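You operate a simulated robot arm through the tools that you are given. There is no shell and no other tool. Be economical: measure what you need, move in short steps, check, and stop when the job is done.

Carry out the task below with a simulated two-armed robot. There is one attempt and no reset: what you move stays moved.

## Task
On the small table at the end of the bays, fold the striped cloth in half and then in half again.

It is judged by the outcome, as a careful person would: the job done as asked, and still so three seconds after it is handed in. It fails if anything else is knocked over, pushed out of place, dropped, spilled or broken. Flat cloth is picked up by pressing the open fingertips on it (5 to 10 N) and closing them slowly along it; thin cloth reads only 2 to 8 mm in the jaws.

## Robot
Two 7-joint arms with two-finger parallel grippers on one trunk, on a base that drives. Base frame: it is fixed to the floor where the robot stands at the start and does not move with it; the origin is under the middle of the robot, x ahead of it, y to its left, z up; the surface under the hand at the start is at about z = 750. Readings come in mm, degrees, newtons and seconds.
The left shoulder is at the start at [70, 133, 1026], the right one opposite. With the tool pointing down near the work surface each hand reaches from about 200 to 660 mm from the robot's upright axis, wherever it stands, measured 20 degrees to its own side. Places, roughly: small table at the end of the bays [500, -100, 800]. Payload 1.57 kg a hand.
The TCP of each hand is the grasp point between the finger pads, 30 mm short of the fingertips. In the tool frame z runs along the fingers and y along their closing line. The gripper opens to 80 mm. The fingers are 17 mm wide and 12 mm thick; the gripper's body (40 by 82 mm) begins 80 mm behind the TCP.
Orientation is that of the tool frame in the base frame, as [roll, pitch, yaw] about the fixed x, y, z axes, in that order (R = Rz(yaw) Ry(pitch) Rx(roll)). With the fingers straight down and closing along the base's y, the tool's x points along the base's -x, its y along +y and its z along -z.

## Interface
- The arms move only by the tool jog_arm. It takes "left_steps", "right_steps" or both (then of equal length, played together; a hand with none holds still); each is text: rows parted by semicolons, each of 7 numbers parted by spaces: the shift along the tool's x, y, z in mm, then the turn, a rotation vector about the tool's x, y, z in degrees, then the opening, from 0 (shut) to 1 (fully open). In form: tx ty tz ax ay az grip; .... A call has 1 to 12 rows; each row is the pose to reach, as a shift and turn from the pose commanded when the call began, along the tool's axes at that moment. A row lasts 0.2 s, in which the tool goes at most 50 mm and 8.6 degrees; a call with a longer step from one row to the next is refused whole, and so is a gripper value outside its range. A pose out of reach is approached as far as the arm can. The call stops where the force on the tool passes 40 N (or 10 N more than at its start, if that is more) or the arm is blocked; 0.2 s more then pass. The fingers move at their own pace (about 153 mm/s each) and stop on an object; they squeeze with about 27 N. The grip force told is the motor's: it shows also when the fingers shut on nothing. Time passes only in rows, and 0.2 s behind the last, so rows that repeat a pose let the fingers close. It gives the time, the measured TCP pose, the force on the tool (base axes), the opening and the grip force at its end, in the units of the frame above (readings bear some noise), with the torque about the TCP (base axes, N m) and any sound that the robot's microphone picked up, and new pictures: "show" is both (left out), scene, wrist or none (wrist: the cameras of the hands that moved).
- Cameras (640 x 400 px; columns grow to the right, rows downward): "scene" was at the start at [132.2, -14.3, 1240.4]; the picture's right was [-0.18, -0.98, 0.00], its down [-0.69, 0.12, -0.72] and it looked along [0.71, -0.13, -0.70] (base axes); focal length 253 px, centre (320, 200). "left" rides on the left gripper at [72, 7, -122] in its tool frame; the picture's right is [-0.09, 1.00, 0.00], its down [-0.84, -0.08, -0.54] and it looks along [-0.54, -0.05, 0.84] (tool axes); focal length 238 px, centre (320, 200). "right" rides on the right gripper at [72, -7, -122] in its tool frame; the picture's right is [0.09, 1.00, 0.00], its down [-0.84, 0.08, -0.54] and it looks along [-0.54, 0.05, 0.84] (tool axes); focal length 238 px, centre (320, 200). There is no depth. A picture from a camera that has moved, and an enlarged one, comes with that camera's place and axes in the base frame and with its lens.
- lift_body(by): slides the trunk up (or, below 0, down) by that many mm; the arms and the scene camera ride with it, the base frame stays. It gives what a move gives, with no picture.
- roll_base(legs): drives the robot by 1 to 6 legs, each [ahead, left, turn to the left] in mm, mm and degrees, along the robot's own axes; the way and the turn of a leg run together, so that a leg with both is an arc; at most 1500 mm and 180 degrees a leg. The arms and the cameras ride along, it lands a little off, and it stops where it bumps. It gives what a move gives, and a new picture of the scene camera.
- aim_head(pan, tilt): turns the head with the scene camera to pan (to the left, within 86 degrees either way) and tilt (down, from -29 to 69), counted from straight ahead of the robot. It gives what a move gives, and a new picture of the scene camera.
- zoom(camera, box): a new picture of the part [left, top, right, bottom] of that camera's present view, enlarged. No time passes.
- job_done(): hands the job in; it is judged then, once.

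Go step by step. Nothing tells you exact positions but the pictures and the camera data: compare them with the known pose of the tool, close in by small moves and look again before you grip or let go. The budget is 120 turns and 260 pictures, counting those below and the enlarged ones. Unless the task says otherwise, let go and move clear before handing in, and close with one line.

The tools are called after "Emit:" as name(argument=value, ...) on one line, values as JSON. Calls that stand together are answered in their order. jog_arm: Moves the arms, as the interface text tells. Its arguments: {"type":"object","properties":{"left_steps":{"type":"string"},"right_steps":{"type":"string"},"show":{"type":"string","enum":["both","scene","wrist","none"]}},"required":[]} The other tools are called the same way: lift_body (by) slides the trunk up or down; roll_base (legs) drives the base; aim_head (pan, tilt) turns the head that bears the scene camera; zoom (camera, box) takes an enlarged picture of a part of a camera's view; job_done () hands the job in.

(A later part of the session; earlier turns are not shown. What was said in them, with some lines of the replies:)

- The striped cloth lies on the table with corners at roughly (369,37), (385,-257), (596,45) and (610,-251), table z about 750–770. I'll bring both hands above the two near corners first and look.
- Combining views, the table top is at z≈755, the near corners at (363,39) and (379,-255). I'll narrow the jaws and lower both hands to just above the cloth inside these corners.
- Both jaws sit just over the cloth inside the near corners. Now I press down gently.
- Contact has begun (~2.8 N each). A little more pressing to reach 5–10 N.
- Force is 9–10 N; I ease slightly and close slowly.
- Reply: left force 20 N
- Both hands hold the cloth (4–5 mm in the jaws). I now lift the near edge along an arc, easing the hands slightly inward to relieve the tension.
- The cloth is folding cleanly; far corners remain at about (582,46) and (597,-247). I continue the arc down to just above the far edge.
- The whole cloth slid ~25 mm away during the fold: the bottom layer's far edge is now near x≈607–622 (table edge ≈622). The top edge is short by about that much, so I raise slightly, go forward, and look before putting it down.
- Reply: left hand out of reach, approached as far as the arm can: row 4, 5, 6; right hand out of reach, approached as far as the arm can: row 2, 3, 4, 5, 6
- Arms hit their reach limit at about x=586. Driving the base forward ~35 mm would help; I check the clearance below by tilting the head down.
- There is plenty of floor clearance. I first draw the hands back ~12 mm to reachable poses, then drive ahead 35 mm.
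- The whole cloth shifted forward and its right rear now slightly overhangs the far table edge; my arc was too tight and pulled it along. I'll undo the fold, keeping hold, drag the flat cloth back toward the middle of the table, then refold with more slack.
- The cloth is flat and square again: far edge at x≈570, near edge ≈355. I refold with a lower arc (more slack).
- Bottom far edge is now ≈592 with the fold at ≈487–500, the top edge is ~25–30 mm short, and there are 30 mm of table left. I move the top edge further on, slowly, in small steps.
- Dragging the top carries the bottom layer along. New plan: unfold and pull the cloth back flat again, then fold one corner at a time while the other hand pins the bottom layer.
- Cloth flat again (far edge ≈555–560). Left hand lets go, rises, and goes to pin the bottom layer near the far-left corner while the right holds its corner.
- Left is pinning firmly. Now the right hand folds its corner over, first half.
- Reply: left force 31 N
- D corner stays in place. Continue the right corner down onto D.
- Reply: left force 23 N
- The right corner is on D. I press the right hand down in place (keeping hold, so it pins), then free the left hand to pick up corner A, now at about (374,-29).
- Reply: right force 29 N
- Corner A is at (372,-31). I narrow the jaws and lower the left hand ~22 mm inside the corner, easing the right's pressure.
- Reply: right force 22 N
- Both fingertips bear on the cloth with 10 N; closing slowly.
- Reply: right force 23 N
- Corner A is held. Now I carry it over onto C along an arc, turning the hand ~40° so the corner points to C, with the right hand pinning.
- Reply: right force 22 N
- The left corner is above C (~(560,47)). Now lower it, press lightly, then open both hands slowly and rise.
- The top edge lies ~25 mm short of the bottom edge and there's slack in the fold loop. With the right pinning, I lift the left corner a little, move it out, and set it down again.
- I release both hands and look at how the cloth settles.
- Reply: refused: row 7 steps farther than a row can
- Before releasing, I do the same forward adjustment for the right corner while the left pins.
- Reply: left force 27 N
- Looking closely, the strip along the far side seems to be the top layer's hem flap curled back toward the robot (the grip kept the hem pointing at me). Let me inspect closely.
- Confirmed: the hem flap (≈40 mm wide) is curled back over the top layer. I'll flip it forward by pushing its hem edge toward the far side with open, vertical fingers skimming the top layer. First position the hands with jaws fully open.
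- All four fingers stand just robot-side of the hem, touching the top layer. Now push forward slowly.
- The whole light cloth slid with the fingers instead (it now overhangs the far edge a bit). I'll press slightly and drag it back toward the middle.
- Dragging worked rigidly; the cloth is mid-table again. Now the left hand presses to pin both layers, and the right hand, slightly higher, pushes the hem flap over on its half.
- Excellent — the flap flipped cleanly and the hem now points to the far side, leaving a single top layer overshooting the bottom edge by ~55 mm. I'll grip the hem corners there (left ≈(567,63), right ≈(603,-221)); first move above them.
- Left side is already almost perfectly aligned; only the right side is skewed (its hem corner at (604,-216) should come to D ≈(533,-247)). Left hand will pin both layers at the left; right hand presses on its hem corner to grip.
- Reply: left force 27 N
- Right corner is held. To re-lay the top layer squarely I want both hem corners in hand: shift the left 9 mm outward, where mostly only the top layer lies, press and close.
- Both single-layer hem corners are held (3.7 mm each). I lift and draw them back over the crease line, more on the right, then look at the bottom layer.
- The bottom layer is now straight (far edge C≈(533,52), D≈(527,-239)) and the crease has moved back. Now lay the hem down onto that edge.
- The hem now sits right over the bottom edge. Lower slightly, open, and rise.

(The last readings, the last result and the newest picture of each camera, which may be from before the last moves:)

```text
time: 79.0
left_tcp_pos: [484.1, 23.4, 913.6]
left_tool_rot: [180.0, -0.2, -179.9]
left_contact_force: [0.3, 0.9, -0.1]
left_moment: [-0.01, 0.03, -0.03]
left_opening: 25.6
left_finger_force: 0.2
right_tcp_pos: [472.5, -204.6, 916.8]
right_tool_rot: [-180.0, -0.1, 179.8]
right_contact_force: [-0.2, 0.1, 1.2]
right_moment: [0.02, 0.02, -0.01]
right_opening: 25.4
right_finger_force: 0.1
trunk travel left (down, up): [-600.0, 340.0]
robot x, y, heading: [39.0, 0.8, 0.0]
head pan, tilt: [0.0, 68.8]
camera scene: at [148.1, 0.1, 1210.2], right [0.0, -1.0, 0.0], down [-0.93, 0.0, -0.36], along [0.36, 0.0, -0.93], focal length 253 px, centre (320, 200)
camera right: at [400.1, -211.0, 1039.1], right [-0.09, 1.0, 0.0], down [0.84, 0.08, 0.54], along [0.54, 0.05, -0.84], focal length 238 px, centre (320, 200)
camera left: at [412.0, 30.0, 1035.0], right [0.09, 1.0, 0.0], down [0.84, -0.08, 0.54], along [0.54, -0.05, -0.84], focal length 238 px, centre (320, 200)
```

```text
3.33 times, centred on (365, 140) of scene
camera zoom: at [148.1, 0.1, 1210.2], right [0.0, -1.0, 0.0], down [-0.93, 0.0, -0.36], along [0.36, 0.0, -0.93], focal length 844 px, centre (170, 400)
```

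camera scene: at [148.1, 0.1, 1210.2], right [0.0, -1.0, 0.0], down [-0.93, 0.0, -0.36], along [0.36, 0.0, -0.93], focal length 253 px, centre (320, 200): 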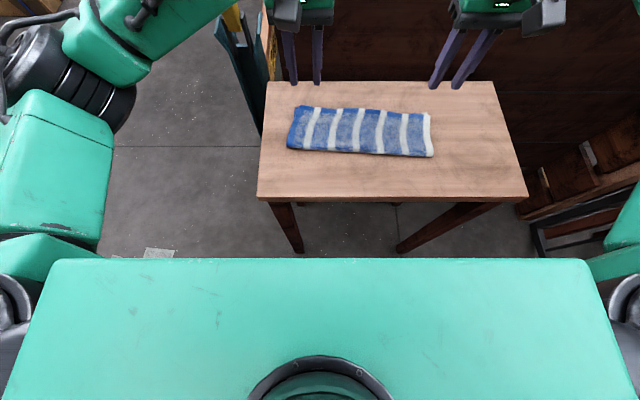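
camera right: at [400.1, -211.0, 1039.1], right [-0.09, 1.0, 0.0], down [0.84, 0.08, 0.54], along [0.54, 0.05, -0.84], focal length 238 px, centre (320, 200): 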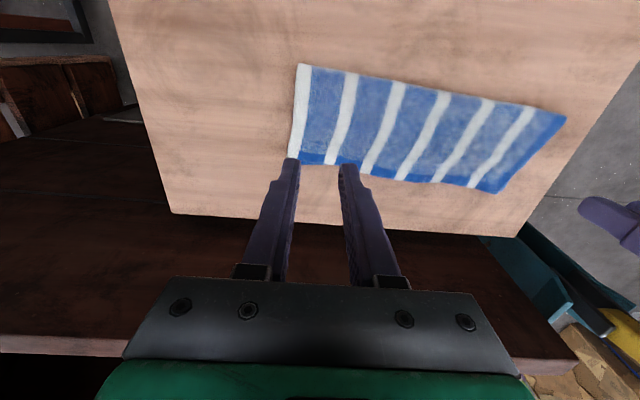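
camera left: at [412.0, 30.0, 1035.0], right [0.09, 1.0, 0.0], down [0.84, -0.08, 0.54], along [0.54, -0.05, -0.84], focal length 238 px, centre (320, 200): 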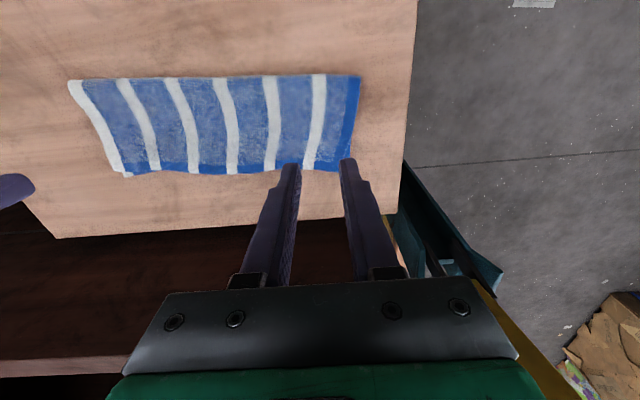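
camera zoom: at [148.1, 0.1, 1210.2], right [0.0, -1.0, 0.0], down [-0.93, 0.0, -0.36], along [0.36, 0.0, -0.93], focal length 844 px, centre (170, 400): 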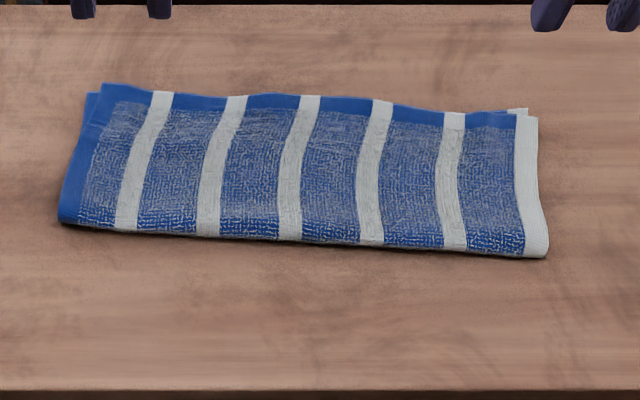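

The first half-fold is excellent: a rectangle with right edge at about (420..526, -238) and left edge at (443,69)–(546,50). For the second fold the right hand will pinch the middle of the right edge, one finger just outside it; the left hand moves out of the way.

Emit:
jog_arm(left_steps="0 40 0 0 0 0 0.3; 0 80 0 0 0 0 0.3; 0 120 0 0 0 0 0.3; 0 150 0 0 0 0 0.3; 0 150 0 0 0 0 0.3", right_steps="0 -10 30 0 0 0 0.42; 0 -20 60 0 0 0 0.42; 0 -31 85 0 0 0 0.42; 0 -31 100 0 0 0 0.42; 0 -31 108 0 0 0 0.42")

```text
time: 80.2
left_tcp_pos: [482.1, 172.3, 916.2]
left_tool_rot: [-180.0, 0.1, 179.8]
left_contact_force: [0.6, 0.4, 0.0]
left_moment: [-0.01, -0.03, 0.01]
left_opening: 24.1
left_finger_force: 0.1
right_tcp_pos: [470.8, -236.3, 805.8]
right_tool_rot: [180.0, -0.1, 179.9]
right_contact_force: [0.3, 0.6, 0.3]
right_moment: [0.01, 0.02, 0.0]
right_opening: 33.4
right_finger_force: 0.1
trunk travel left (down, up): [-600.0, 340.0]
robot x, y, heading: [37.7, -1.0, -0.1]
head pan, tilt: [0.0, 68.8]
camera scene: at [146.2, -0.6, 1210.4], right [0.0, -1.0, 0.0], down [-0.93, 0.0, -0.36], along [0.36, 0.0, -0.93], focal length 253 px, centre (320, 200)
camera right: at [398.0, -242.9, 929.2], right [-0.09, 1.0, 0.0], down [0.84, 0.08, 0.54], along [0.54, 0.05, -0.84], focal length 238 px, centre (320, 200)
camera left: at [410.4, 178.9, 1036.4], right [0.09, 1.0, 0.0], down [0.84, -0.08, 0.54], along [0.54, -0.05, -0.84], focal length 238 px, centre (320, 200)
```

scene: 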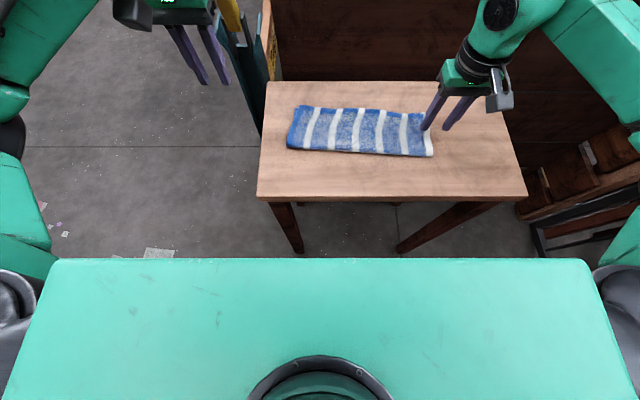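
right: 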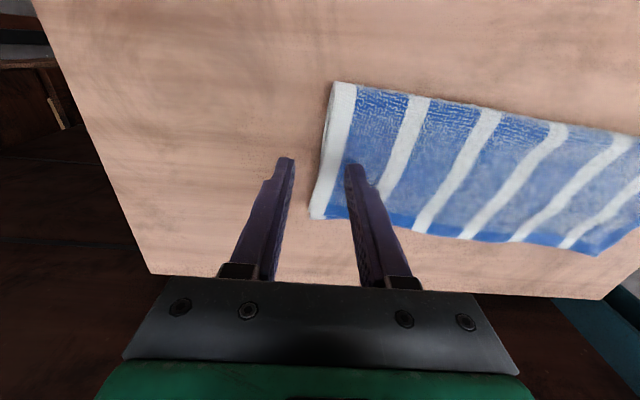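
left: 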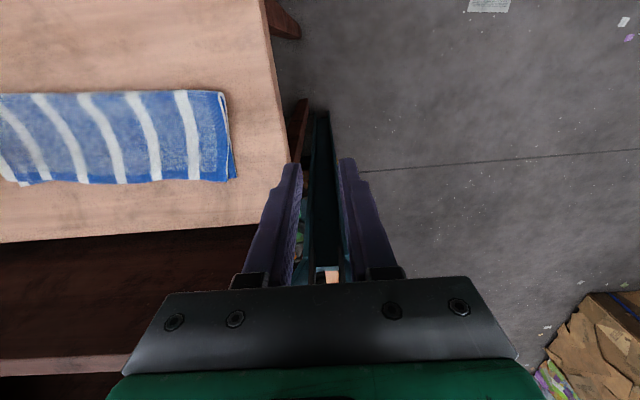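

The edge (y≈-238 at x=472) is centred between the fingers. Lower to press.

Emit:
jog_arm(right_steps="0 1 10 0 0 0 0.42; 0 2 18 0 0 0 0.42; 0 2 21 0 0 0 0.42; 0 2 22.5 0 0 0 0.42; 0 2 23.5 0 0 0 0.42", show="none")

```text
time: 81.4
left_tcp_pos: [481.5, 173.1, 916.4]
left_tool_rot: [-179.9, 0.1, 180.0]
left_contact_force: [-0.1, -0.1, -0.1]
left_moment: [-0.03, -0.02, 0.02]
left_opening: 24.0
left_finger_force: 0.0
right_tcp_pos: [472.5, -233.7, 786.1]
right_tool_rot: [179.9, 0.2, 179.8]
right_contact_force: [3.5, 0.2, 14.6]
right_moment: [0.36, -0.06, -0.06]
right_opening: 33.7
right_finger_force: 0.1
trunk travel left (down, up): [-600.0, 340.0]
robot x, y, heading: [38.9, -0.4, 0.2]
head pan, tilt: [0.0, 68.8]
```

Only the inner finger bears; I tilt the hand ~6° so the outer finger also reaches the table level, before closing.

Emit:
jog_arm(right_steps="0 -1 0 -3 0 0 0.42; 0 -2 0.5 -6 0 0 0.42; 0 -2 1 -6 0 0 0.42", show="none")

```text
time: 82.2
left_tcp_pos: [482.4, 173.8, 916.4]
left_tool_rot: [180.0, 0.1, 179.9]
left_contact_force: [0.4, 0.2, 0.1]
left_moment: [0.02, 0.02, -0.01]
left_opening: 23.9
left_finger_force: 0.0
right_tcp_pos: [471.2, -237.0, 784.1]
right_tool_rot: [173.9, 0.1, 180.0]
right_contact_force: [3.5, -2.5, 10.6]
right_moment: [0.07, -0.08, 0.0]
right_opening: 33.9
right_finger_force: 0.5
trunk travel left (down, up): [-600.0, 340.0]
robot x, y, heading: [35.9, -2.1, 0.0]
head pan, tilt: [0.0, 68.8]
```

Now both fingers bear (10.6 N). Close slowly.

Emit:
jog_arm(right_steps="0 0 0 0 0 0 0.37; 0 0 0 0 0 0 0.32; 0 0 0 0 0 0 0.27; 0 0 0 0 0 0 0.22; 0 0 0 0 0 0 0.17; 0 0 0 0 0 0 0.12; 0 0 0 0 0 0 0.07; 0 0 0 0 0 0 0.02; 0 0 0 0 0 0 0; 0 0 0 0 0 0 0; 0 0 -6 0 0 0 0; 0 0 -14 0 0 0 0")

Emit:
zoom(camera="scene", box=[360, 80, 480, 180])

Emit:
zoom(camera="right", box=[230, 60, 410, 180])

```text
time: 84.8
left_tcp_pos: [483.4, 172.2, 915.2]
left_tool_rot: [-180.0, 0.1, -180.0]
left_contact_force: [-0.1, 0.6, 0.7]
left_moment: [-0.01, 0.05, -0.03]
left_opening: 24.0
left_finger_force: 0.1
right_tcp_pos: [470.4, -237.2, 793.7]
right_tool_rot: [174.1, -0.1, 179.9]
right_contact_force: [-0.5, -0.3, -0.5]
right_moment: [-0.02, -0.01, 0.01]
right_opening: 4.2
right_finger_force: 24.5
trunk travel left (down, up): [-600.0, 340.0]
robot x, y, heading: [38.3, 4.4, -0.1]
head pan, tilt: [0.0, 68.8]
camera scene: at [146.0, 0.0, 1210.1], right [0.0, -1.0, 0.0], down [-0.93, 0.0, -0.36], along [0.36, 0.0, -0.93], focal length 253 px, centre (320, 200)
camera right: at [398.6, -257.0, 915.4], right [-0.09, 0.99, 0.1], down [0.84, 0.02, 0.55], along [0.54, 0.14, -0.83], focal length 238 px, centre (320, 200)
```

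scene: 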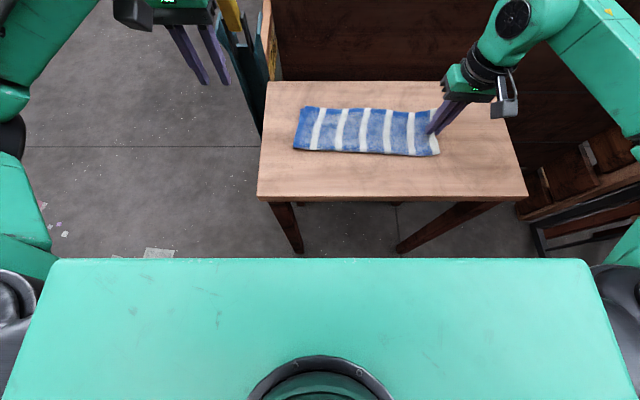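
right: 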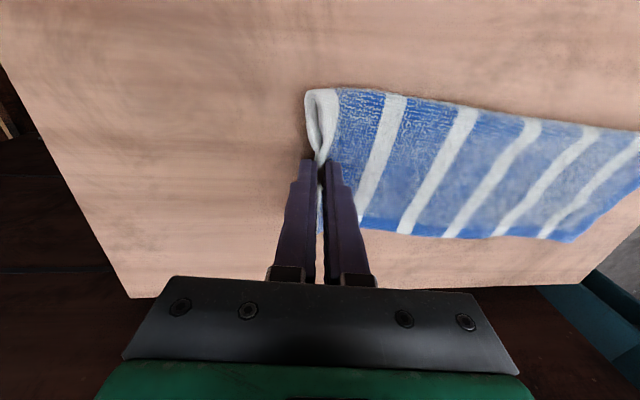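

```text
4.00 times, centred on (420, 130) of scene
camera zoom: at [146.0, 0.0, 1210.1], right [0.0, -1.0, 0.0], down [-0.93, 0.0, -0.36], along [0.36, 0.0, -0.93], focal length 1012 px, centre (-80, 480)
```

zoom: 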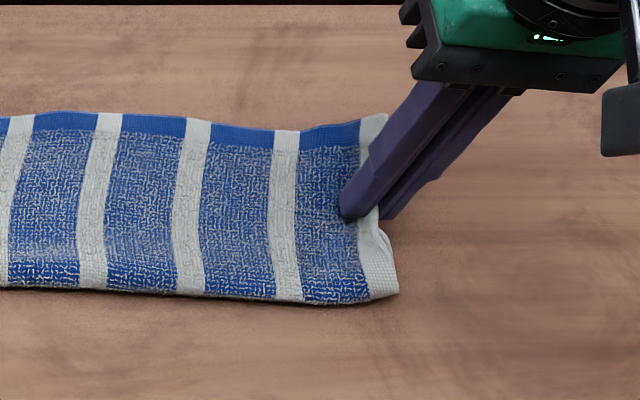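

```text
3.33 times, centred on (320, 120) of right
camera zoom: at [398.6, -257.0, 915.4], right [-0.09, 0.99, 0.1], down [0.84, 0.02, 0.55], along [0.54, 0.14, -0.83], focal length 794 px, centre (320, 467)
```

zoom: 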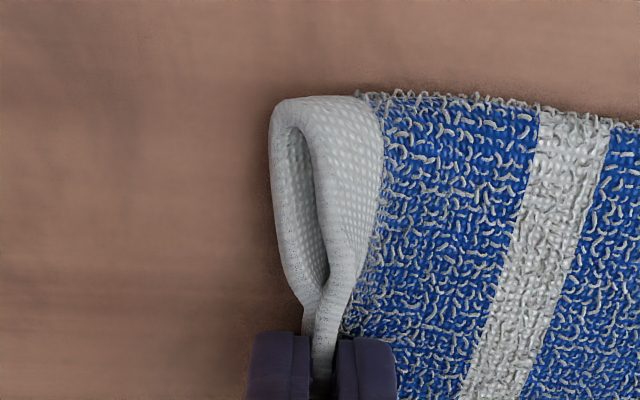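

The pinch is perfect: both layers' edges stand upright in the jaws. Now lift and carry toward the left along an arc, tilting the hand progressively; first half.

Emit:
jog_arm(right_steps="0 5.3 -21.5 2 0 0 0; -1 14.4 -40.7 4 0 0 0; -2 28 -55.3 6 0 0 0; -3 45.4 -67.5 8 0 0 0; -4 64.4 -75.6 10 0 0 0; -5 85 -80.4 12 0 0 0; -6 107.4 -83 14 0 0 0; -8 129.5 -82.7 16 0 0 0; -10 151.3 -80.4 16 0 0 0")

Emit:
zoom(camera="scene", box=[270, 60, 460, 180])

```text
time: 86.8
left_tcp_pos: [482.4, 173.9, 915.2]
left_tool_rot: [180.0, -0.1, 179.9]
left_contact_force: [-0.7, 0.2, 0.3]
left_moment: [0.01, 0.04, -0.01]
left_opening: 24.0
left_finger_force: 0.1
right_tcp_pos: [480.4, -99.1, 891.6]
right_tool_rot: [-170.0, 0.0, 179.8]
right_contact_force: [-0.2, 0.4, -0.4]
right_moment: [0.05, 0.01, 0.01]
right_opening: 3.7
right_finger_force: 24.4
trunk travel left (down, up): [-600.0, 340.0]
robot x, y, heading: [39.0, 1.7, -0.1]
head pan, tilt: [0.0, 68.8]
camera scene: at [146.3, 0.7, 1210.4], right [0.0, -1.0, 0.0], down [-0.93, 0.0, -0.36], along [0.36, 0.0, -0.93], focal length 253 px, centre (320, 200)
camera right: at [407.8, -84.3, 1013.1], right [-0.09, 0.98, -0.17], down [0.84, 0.17, 0.52], along [0.54, -0.1, -0.84], focal length 238 px, centre (320, 200)
```

scene: 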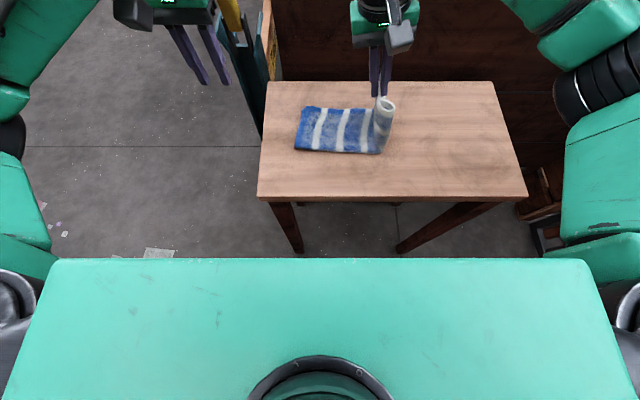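
right: 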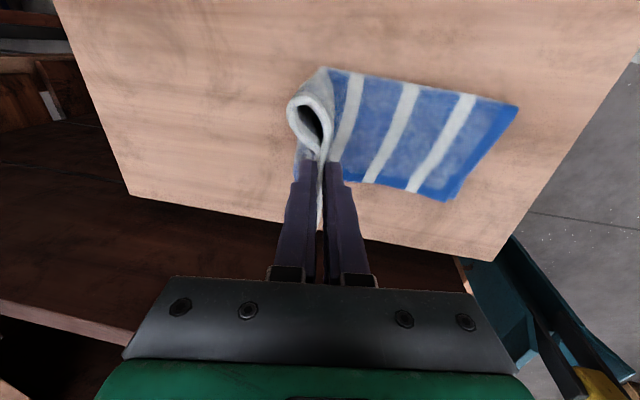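

```text
3.33 times, centred on (365, 120) of scene
camera zoom: at [146.3, 0.7, 1210.4], right [0.0, -1.0, 0.0], down [-0.93, 0.0, -0.36], along [0.36, 0.0, -0.93], focal length 844 px, centre (170, 467)
```

zoom: 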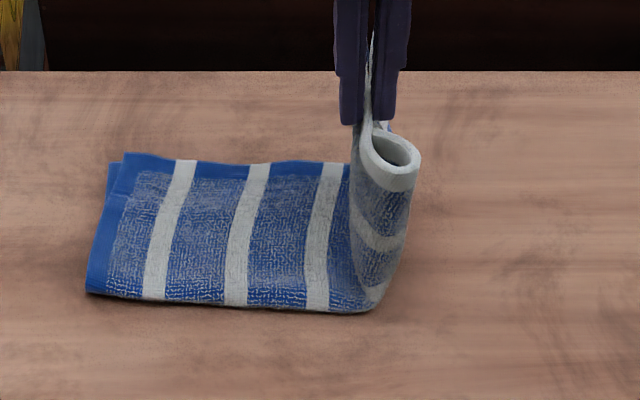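

Folding nicely around the middle. The left edge is at y≈42 (mid). I continue the arc, tilting the hand so the edge lays toward the left, while moving the left arm out of the way.

Emit:
jog_arm(right_steps="-1 19.7 -3.5 3 0 0 0; -2 39.9 -4 6 0 0 0; -4 60.7 -1.6 9 0 0 0; -6 80.9 4 12 0 0 0; -8 100.6 11.7 15 0 0 0; -10 118.6 21.7 18 0 0 0; -11 134.8 33.1 21 0 0 0; -12 148.3 45.9 24 0 0 0; -12 158.8 59.3 25 0 0 0; -12 162 64 25 0 0 0", left_steps="25 35 0 0 0 0 0.3; 50 70 0 0 0 0 0.3; 75 100 0 0 0 0 0.3; 100 120 0 0 0 0 0.3; 120 130 0 0 0 0 0.3; 120 130 0 0 0 0 0.3; 120 130 0 0 0 0 0.3; 120 130 0 0 0 0 0.3; 120 130 0 0 0 0 0.3; 120 130 0 0 0 0 0.3", show="both")

Emit:
zoom(camera="scene", box=[270, 60, 460, 180])

```text
time: 89.0
left_tcp_pos: [366.2, 302.8, 916.3]
left_tool_rot: [180.0, 0.0, -180.0]
left_contact_force: [0.0, 0.1, -0.1]
left_moment: [0.02, 0.02, -0.01]
left_opening: 24.0
left_finger_force: 0.1
right_tcp_pos: [497.3, 38.4, 814.7]
right_tool_rot: [-145.5, 0.1, 180.0]
right_contact_force: [-1.0, -0.4, -0.3]
right_moment: [0.02, -0.02, 0.01]
right_opening: 3.5
right_finger_force: 24.8
right hand out of reach, approached as far as the arm can: row 9, 10
trunk travel left (down, up): [-600.0, 340.0]
robot x, y, heading: [40.0, -1.5, -0.0]
head pan, tilt: [0.0, 68.8]
camera scene: at [145.8, 0.7, 1210.4], right [0.0, -1.0, 0.0], down [-0.93, 0.0, -0.36], along [0.36, 0.0, -0.93], focal length 253 px, centre (320, 200)
camera right: at [423.5, 101.3, 919.9], right [-0.09, 0.82, -0.56], down [0.84, 0.37, 0.4], along [0.54, -0.44, -0.72], focal length 238 px, centre (320, 200)
camera left: at [293.6, 308.5, 1037.5], right [0.09, 1.0, 0.0], down [0.84, -0.08, 0.54], along [0.54, -0.05, -0.84], focal length 238 px, centre (320, 200)
```

scene: 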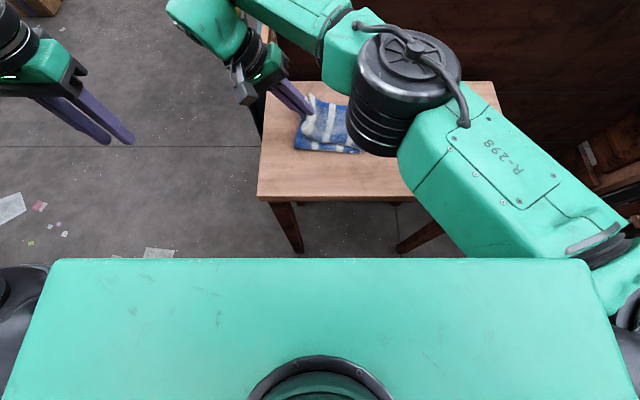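
right: 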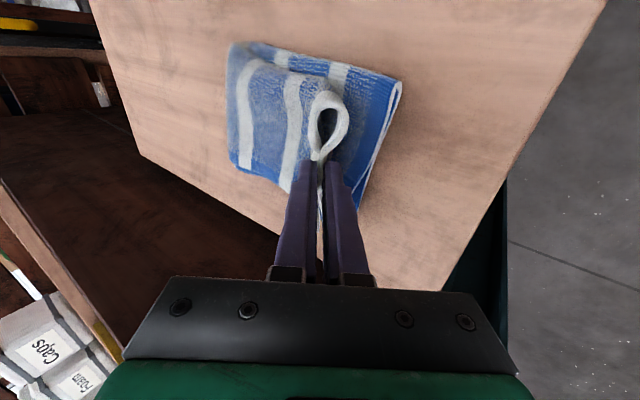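
left: 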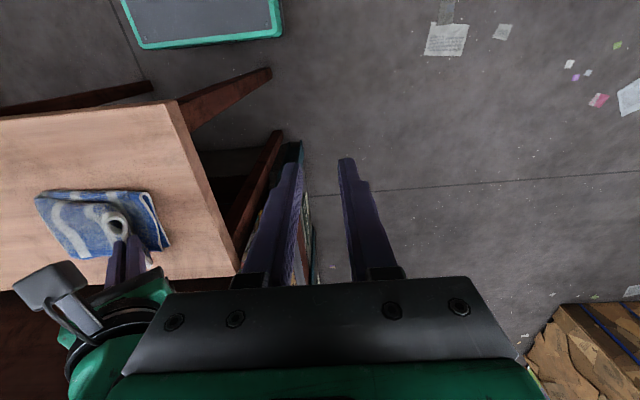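

```text
3.33 times, centred on (365, 120) of scene
camera zoom: at [145.8, 0.7, 1210.4], right [0.0, -1.0, 0.0], down [-0.93, 0.0, -0.36], along [0.36, 0.0, -0.93], focal length 844 px, centre (170, 467)
```

zoom: 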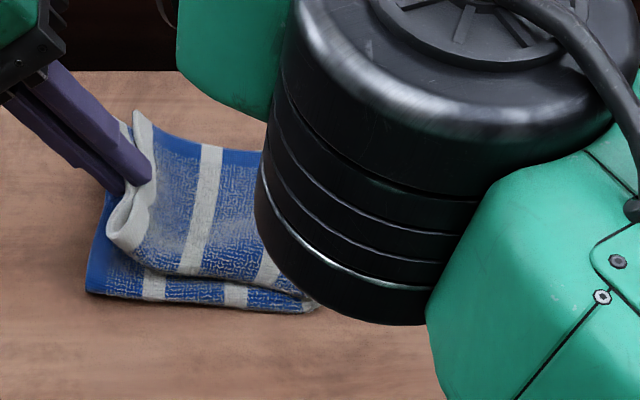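

The fold is nearly complete; the tilt limits my reach. I reduce the tilt while lowering the edge onto the left end.

Emit:
jog_arm(right_steps="1 4 3 -4 0 0 0; 2 8 6.5 -8 0 0 0; 3 13 10.5 -12 0 0 0; 4 17.4 14.7 -15 0 0 0; 4 17.4 14.7 -15 0 0 0")

Emit:
zoom(camera="scene", box=[270, 60, 460, 180])

```text
time: 90.2
left_tcp_pos: [364.8, 302.8, 917.3]
left_tool_rot: [179.9, 0.0, -179.9]
left_contact_force: [0.2, 0.3, -0.6]
left_moment: [-0.01, 0.02, 0.01]
left_opening: 23.9
left_finger_force: 0.0
right_tcp_pos: [492.9, 45.0, 793.4]
right_tool_rot: [-160.1, 0.0, 179.9]
right_contact_force: [0.6, -0.9, 1.2]
right_moment: [-0.06, -0.01, 0.02]
right_opening: 3.5
right_finger_force: 24.4
trunk travel left (down, up): [-600.0, 340.0]
robot x, y, heading: [41.3, -4.0, -0.2]
head pan, tilt: [0.0, 68.8]
camera scene: at [145.9, 0.4, 1210.4], right [0.0, -1.0, 0.0], down [-0.93, 0.0, -0.36], along [0.36, 0.0, -0.93], focal length 253 px, centre (320, 200)
camera right: at [420.4, 79.2, 911.2], right [-0.09, 0.94, -0.34], down [0.84, 0.26, 0.48], along [0.54, -0.24, -0.81], focal length 238 px, centre (320, 200)
```

scene: 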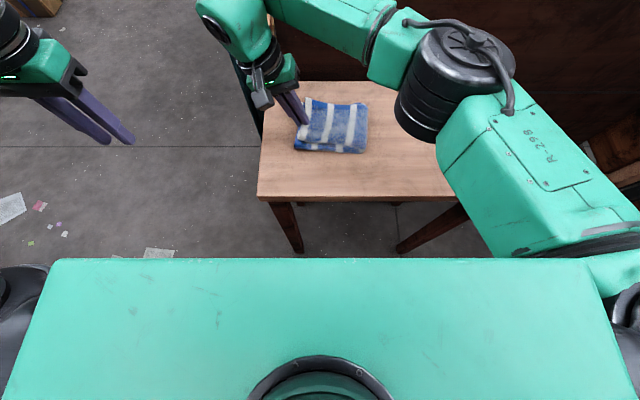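
right: 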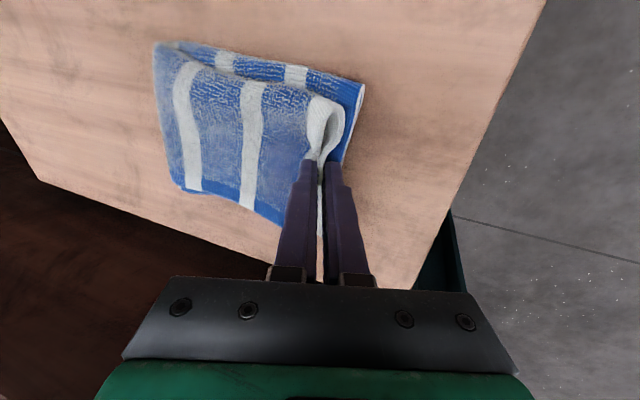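

```text
3.33 times, centred on (365, 120) of scene
camera zoom: at [145.9, 0.4, 1210.4], right [0.0, -1.0, 0.0], down [-0.93, 0.0, -0.36], along [0.36, 0.0, -0.93], focal length 844 px, centre (170, 467)
```

zoom: 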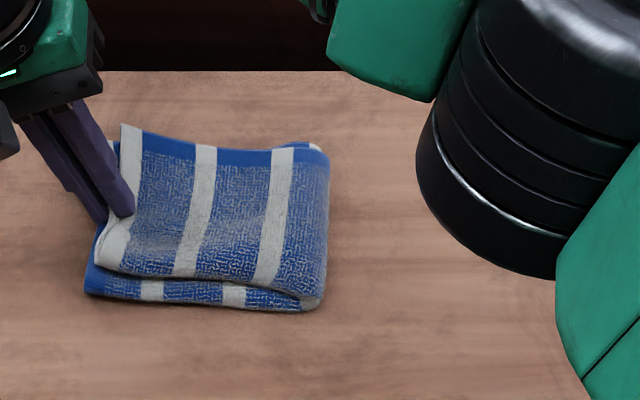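

Aligned well. Lower a touch, open slightly, and withdraw along the fingers.

Emit:
jog_arm(right_steps="0 0 3 0 0 0 0; 0 0 5 0 0 0 0; 0 0 5 0 0 0 0.06; 0 0 5 0 0 0 0.12; 0 0 5 0 0 0 0.16; 0 0 -3 0 0 0 0.16; 0 0 -15 0 0 0 0.16; 0 0 -40 0 0 0 0.16; 0 0 -80 0 0 0 0.16; 0 0 -110 0 0 0 0.16")

Emit:
zoom(camera="scene", box=[270, 60, 460, 180])

```text
time: 92.4
left_tcp_pos: [364.6, 300.8, 916.7]
left_tool_rot: [180.0, 0.0, -180.0]
left_contact_force: [-0.6, -0.4, 0.2]
left_moment: [-0.02, 0.01, 0.02]
left_opening: 24.1
left_finger_force: 0.0
right_tcp_pos: [489.2, 80.3, 897.9]
right_tool_rot: [-160.1, -0.1, 179.9]
right_contact_force: [0.1, -0.5, 0.4]
right_moment: [0.0, -0.01, 0.0]
right_opening: 13.1
right_finger_force: 0.1
trunk travel left (down, up): [-600.0, 340.0]
robot x, y, heading: [37.0, 4.9, -0.1]
head pan, tilt: [0.0, 68.8]
camera scene: at [145.5, 0.8, 1210.4], right [0.0, -1.0, 0.0], down [-0.93, 0.0, -0.36], along [0.36, 0.0, -0.93], focal length 253 px, centre (320, 200)
camera right: at [417.5, 116.3, 1015.3], right [-0.09, 0.94, -0.34], down [0.84, 0.26, 0.48], along [0.54, -0.24, -0.81], focal length 238 px, centre (320, 200)
```

scene: 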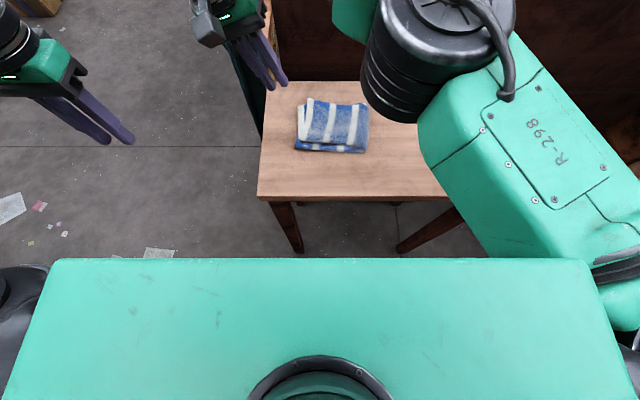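
right: 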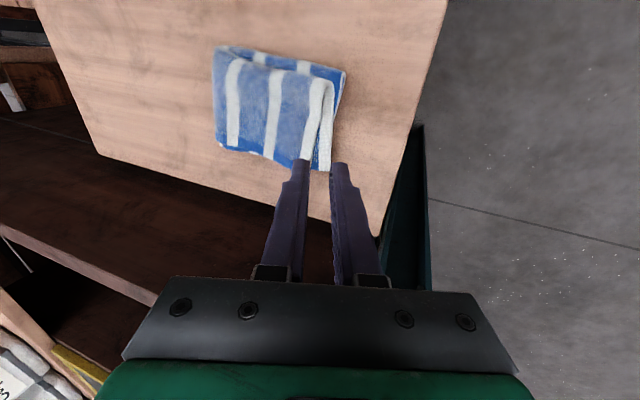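

```text
3.33 times, centred on (365, 120) of scene
camera zoom: at [145.5, 0.8, 1210.4], right [0.0, -1.0, 0.0], down [-0.93, 0.0, -0.36], along [0.36, 0.0, -0.93], focal length 844 px, centre (170, 467)
```

zoom: 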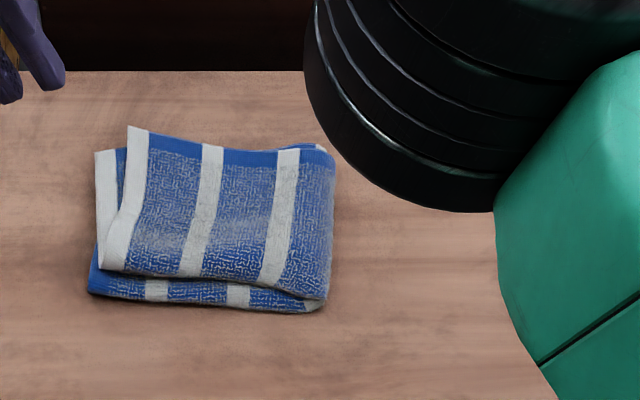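

Released. Retract the right arm to its side and inspect from both views.

Emit:
jog_arm(right_steps="10 -12 -30 0 0 0 0.2; 20 -40 -30 -4 0 0 0.2; 30 -80 -20 -8 0 0 0.2; 40 -120 -10 -12 0 0 0.2; 50 -165 5 -16 0 0 0.2; 60 -210 20 -20 0 0 0.2; 60 -255 35 -20 0 0 0.2; 60 -300 50 -20 0 0 0.2; 60 -340 62 -20 0 0 0.2", show="scene")

Emit:
zoom(camera="scene", box=[270, 80, 400, 170])

Emit:
zoom(camera="right", box=[320, 60, 640, 260])

Emit:
zoom(camera="left", box=[0, 140, 200, 300])

```text
time: 94.4
left_tcp_pos: [364.8, 301.0, 917.0]
left_tool_rot: [-180.0, 0.0, -179.9]
left_contact_force: [-0.4, -0.1, 0.0]
left_moment: [-0.03, 0.02, -0.02]
left_opening: 23.9
left_finger_force: 0.0
right_tcp_pos: [430.7, -262.1, 957.8]
right_tool_rot: [179.8, 0.0, 179.9]
right_contact_force: [-0.2, 1.2, 0.0]
right_moment: [-0.01, -0.01, 0.03]
right_opening: 16.0
right_finger_force: 0.1
trunk travel left (down, up): [-600.0, 340.0]
robot x, y, heading: [40.1, 7.4, 0.0]
head pan, tilt: [0.0, 68.8]
camera scene: at [145.5, -0.8, 1210.4], right [0.0, -1.0, 0.0], down [-0.93, 0.0, -0.36], along [0.36, 0.0, -0.93], focal length 253 px, centre (320, 200)
```

scene: 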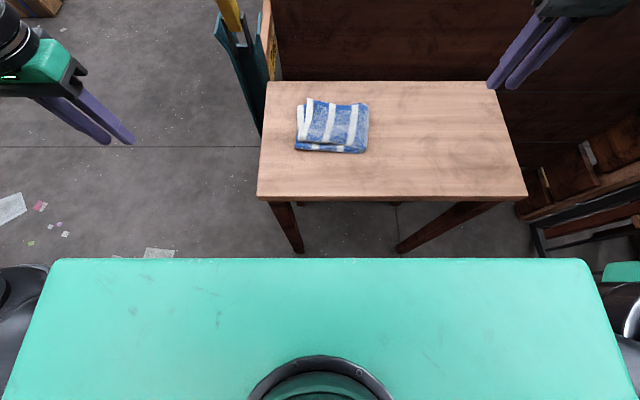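

```text
4.44 times, centred on (335, 125) of scene
camera zoom: at [145.5, -0.8, 1210.4], right [0.0, -1.0, 0.0], down [-0.93, 0.0, -0.36], along [0.36, 0.0, -0.93], focal length 1125 px, centre (253, 533)
```

zoom: 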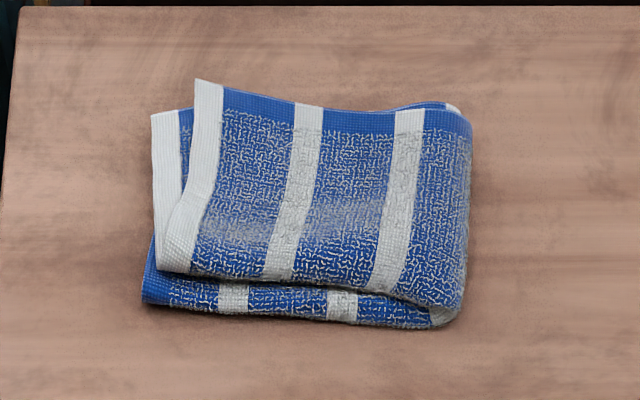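

```text
2.00 times, centred on (480, 160) of right
camera zoom: at [358.1, -269.2, 1079.9], right [-0.09, 1.0, 0.0], down [0.84, 0.08, 0.54], along [0.54, 0.05, -0.84], focal length 477 px, centre (0, 280)
```

zoom: 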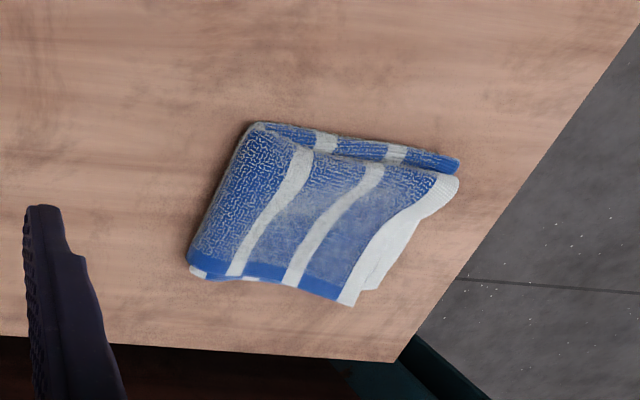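

```text
2.50 times, centred on (100, 220) of left
camera zoom: at [293.4, 307.3, 1038.0], right [0.09, 1.0, 0.0], down [0.84, -0.08, 0.54], along [0.54, -0.05, -0.84], focal length 596 px, centre (870, 150)
```

zoom: 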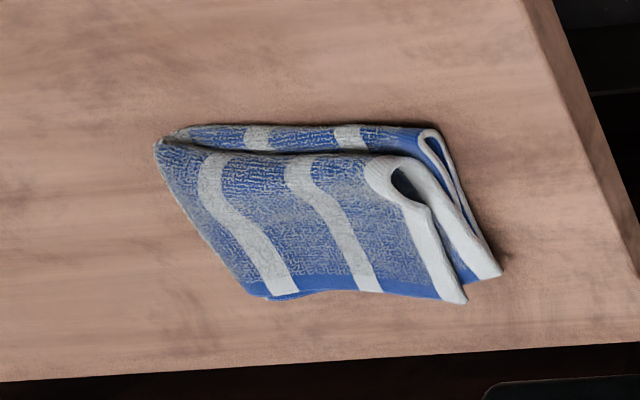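

The cloth is folded in quarters, just a bit puffy at the open end. I'll pat it gently with the left hand's open fingers to settle it.

Emit:
jog_arm(left_steps="-16 -40 0 0 0 0 0.6; -32 -80 0 0 0 0 1; -48 -120 0 0 0 0 1; -64 -160 0 0 0 0 1; -80 -200 0 0 0 0 1; -96 -240 10 0 0 0 1; -112 -280 30 0 0 0 1; -122 -311 60 0 0 0 1; -122 -311 90 0 0 0 1; -122 -311 100 0 0 0 1", show="wrist")

```text
time: 96.6
left_tcp_pos: [486.5, -12.5, 815.3]
left_tool_rot: [-179.9, 0.0, 179.9]
left_contact_force: [-0.5, 0.3, -0.1]
left_moment: [0.02, 0.02, 0.03]
left_opening: 79.9
left_finger_force: 0.0
right_tcp_pos: [430.5, -261.1, 957.1]
right_tool_rot: [180.0, 0.0, 179.8]
right_contact_force: [-0.1, -0.7, -0.2]
right_moment: [-0.02, 0.01, -0.01]
right_opening: 16.1
right_finger_force: 0.0
trunk travel left (down, up): [-600.0, 340.0]
robot x, y, heading: [39.2, 3.5, -0.1]
head pan, tilt: [0.0, 68.8]
camera left: at [414.1, -5.3, 935.7], right [0.09, 1.0, 0.0], down [0.84, -0.08, 0.54], along [0.54, -0.05, -0.84], focal length 238 px, centre (320, 200)
```

left: 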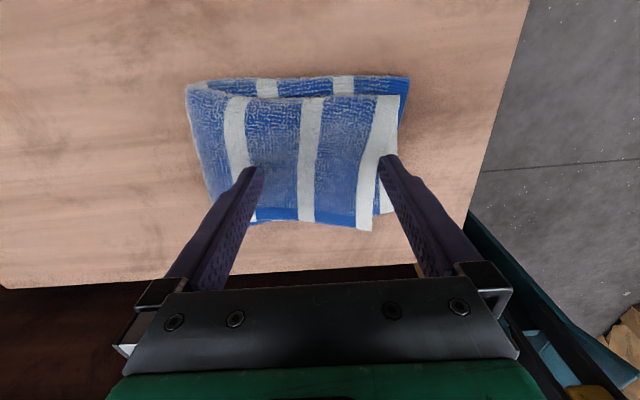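

Emit:
jog_arm(left_steps="0 -14 5 0 0 0 1; 0 -16 12 0 0 0 1; 0 -16 18 0 0 0 1; 0 -16 22 0 0 0 1; 0 -16 25 0 0 0 1; 0 -16 27 0 0 0 1; 0 -16 20 0 0 0 1; 0 -16 0 0 0 0 1; 0 -16 -40 0 0 0 1; 20 -16 -80 0 0 0 1")

Emit:
zoom(camera="scene", box=[270, 80, 400, 170])

```text
time: 98.8
left_tcp_pos: [466.4, -25.4, 898.9]
left_tool_rot: [180.0, -0.1, 180.0]
left_contact_force: [-0.3, 0.2, -0.3]
left_moment: [0.02, 0.0, 0.0]
left_opening: 80.0
left_finger_force: 0.1
right_tcp_pos: [429.9, -260.0, 958.0]
right_tool_rot: [-179.9, 0.1, 179.9]
right_contact_force: [0.2, -0.6, -0.7]
right_moment: [0.03, 0.01, 0.0]
right_opening: 15.9
right_finger_force: 0.0
trunk travel left (down, up): [-600.0, 340.0]
robot x, y, heading: [41.1, -1.1, -0.2]
head pan, tilt: [0.0, 68.8]
camera scene: at [144.8, 0.3, 1210.4], right [0.0, -1.0, 0.0], down [-0.93, 0.0, -0.36], along [0.36, 0.0, -0.93], focal length 253 px, centre (320, 200)
camera left: at [394.2, -19.3, 1019.8], right [0.09, 1.0, 0.0], down [0.84, -0.08, 0.54], along [0.54, -0.05, -0.84], focal length 238 px, centre (320, 200)
```

scene: 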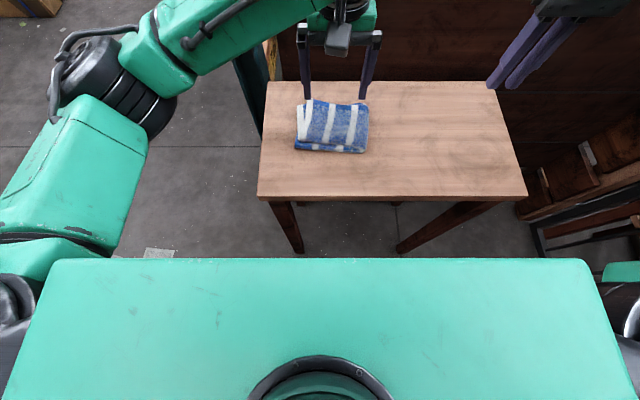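
left: 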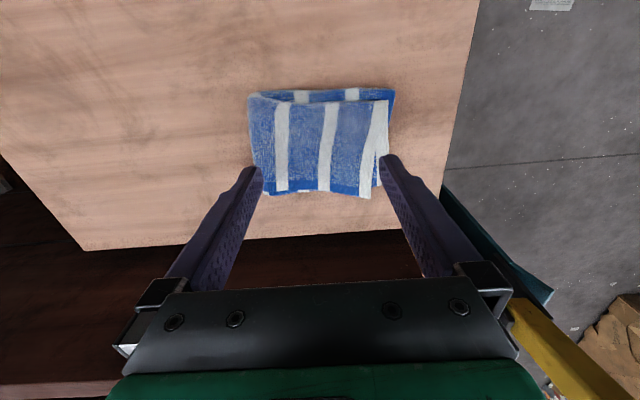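

```text
4.44 times, centred on (335, 125) of scene
camera zoom: at [144.8, 0.3, 1210.4], right [0.0, -1.0, 0.0], down [-0.93, 0.0, -0.36], along [0.36, 0.0, -0.93], focal length 1125 px, centre (253, 533)
```

zoom: 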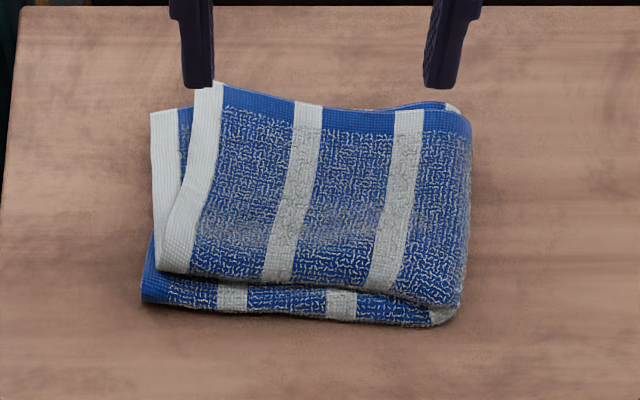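

The cloth lies neatly in quarters, edges within ~1–2 cm. I move the left hand well clear and hand in.

Emit:
jog_arm(left_steps="10 30 -20 0 0 0 1; 20 70 -40 0 0 0 1; 30 110 -40 0 0 0 1; 40 150 -40 0 0 0 1; 50 190 -40 0 0 0 1; 50 220 -40 0 0 0 1", show="scene")

```text
time: 100.2
left_tcp_pos: [415.5, 193.8, 935.6]
left_tool_rot: [-180.0, 0.1, 179.9]
left_contact_force: [-0.7, -1.1, -0.8]
left_moment: [-0.02, 0.03, 0.03]
left_opening: 80.1
left_finger_force: 0.1
right_tcp_pos: [430.4, -259.8, 957.3]
right_tool_rot: [-180.0, 0.0, 179.9]
right_contact_force: [-0.8, -0.1, -0.5]
right_moment: [0.0, 0.01, -0.01]
right_opening: 16.1
right_finger_force: 0.2
trunk travel left (down, up): [-600.0, 340.0]
robot x, y, heading: [37.3, -2.0, -0.3]
head pan, tilt: [0.0, 68.8]
camera scene: at [145.9, 0.9, 1210.4], right [0.0, -1.0, 0.0], down [-0.93, 0.0, -0.36], along [0.36, 0.0, -0.93], focal length 253 px, centre (320, 200)
```

scene: 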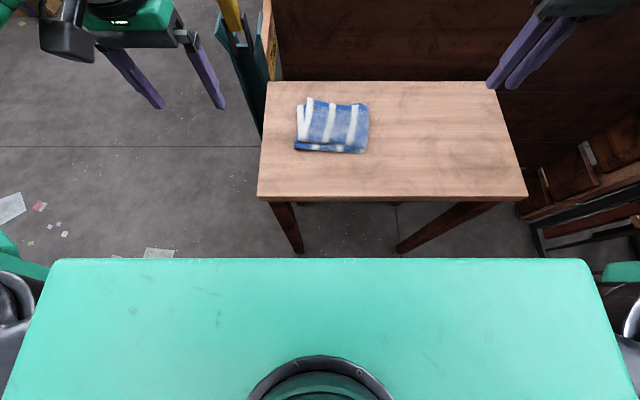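

The cloth is folded in half twice, rests fully on the table, and both hands are clear, so I am handing in.

Emit:
job_done()

```text
The job is handed in.
```

The striped cloth is folded in half and then in half again. It lies on the small table with its edges matching to within about 1–2 cm and the open end slightly puffy; nothing else was moved.
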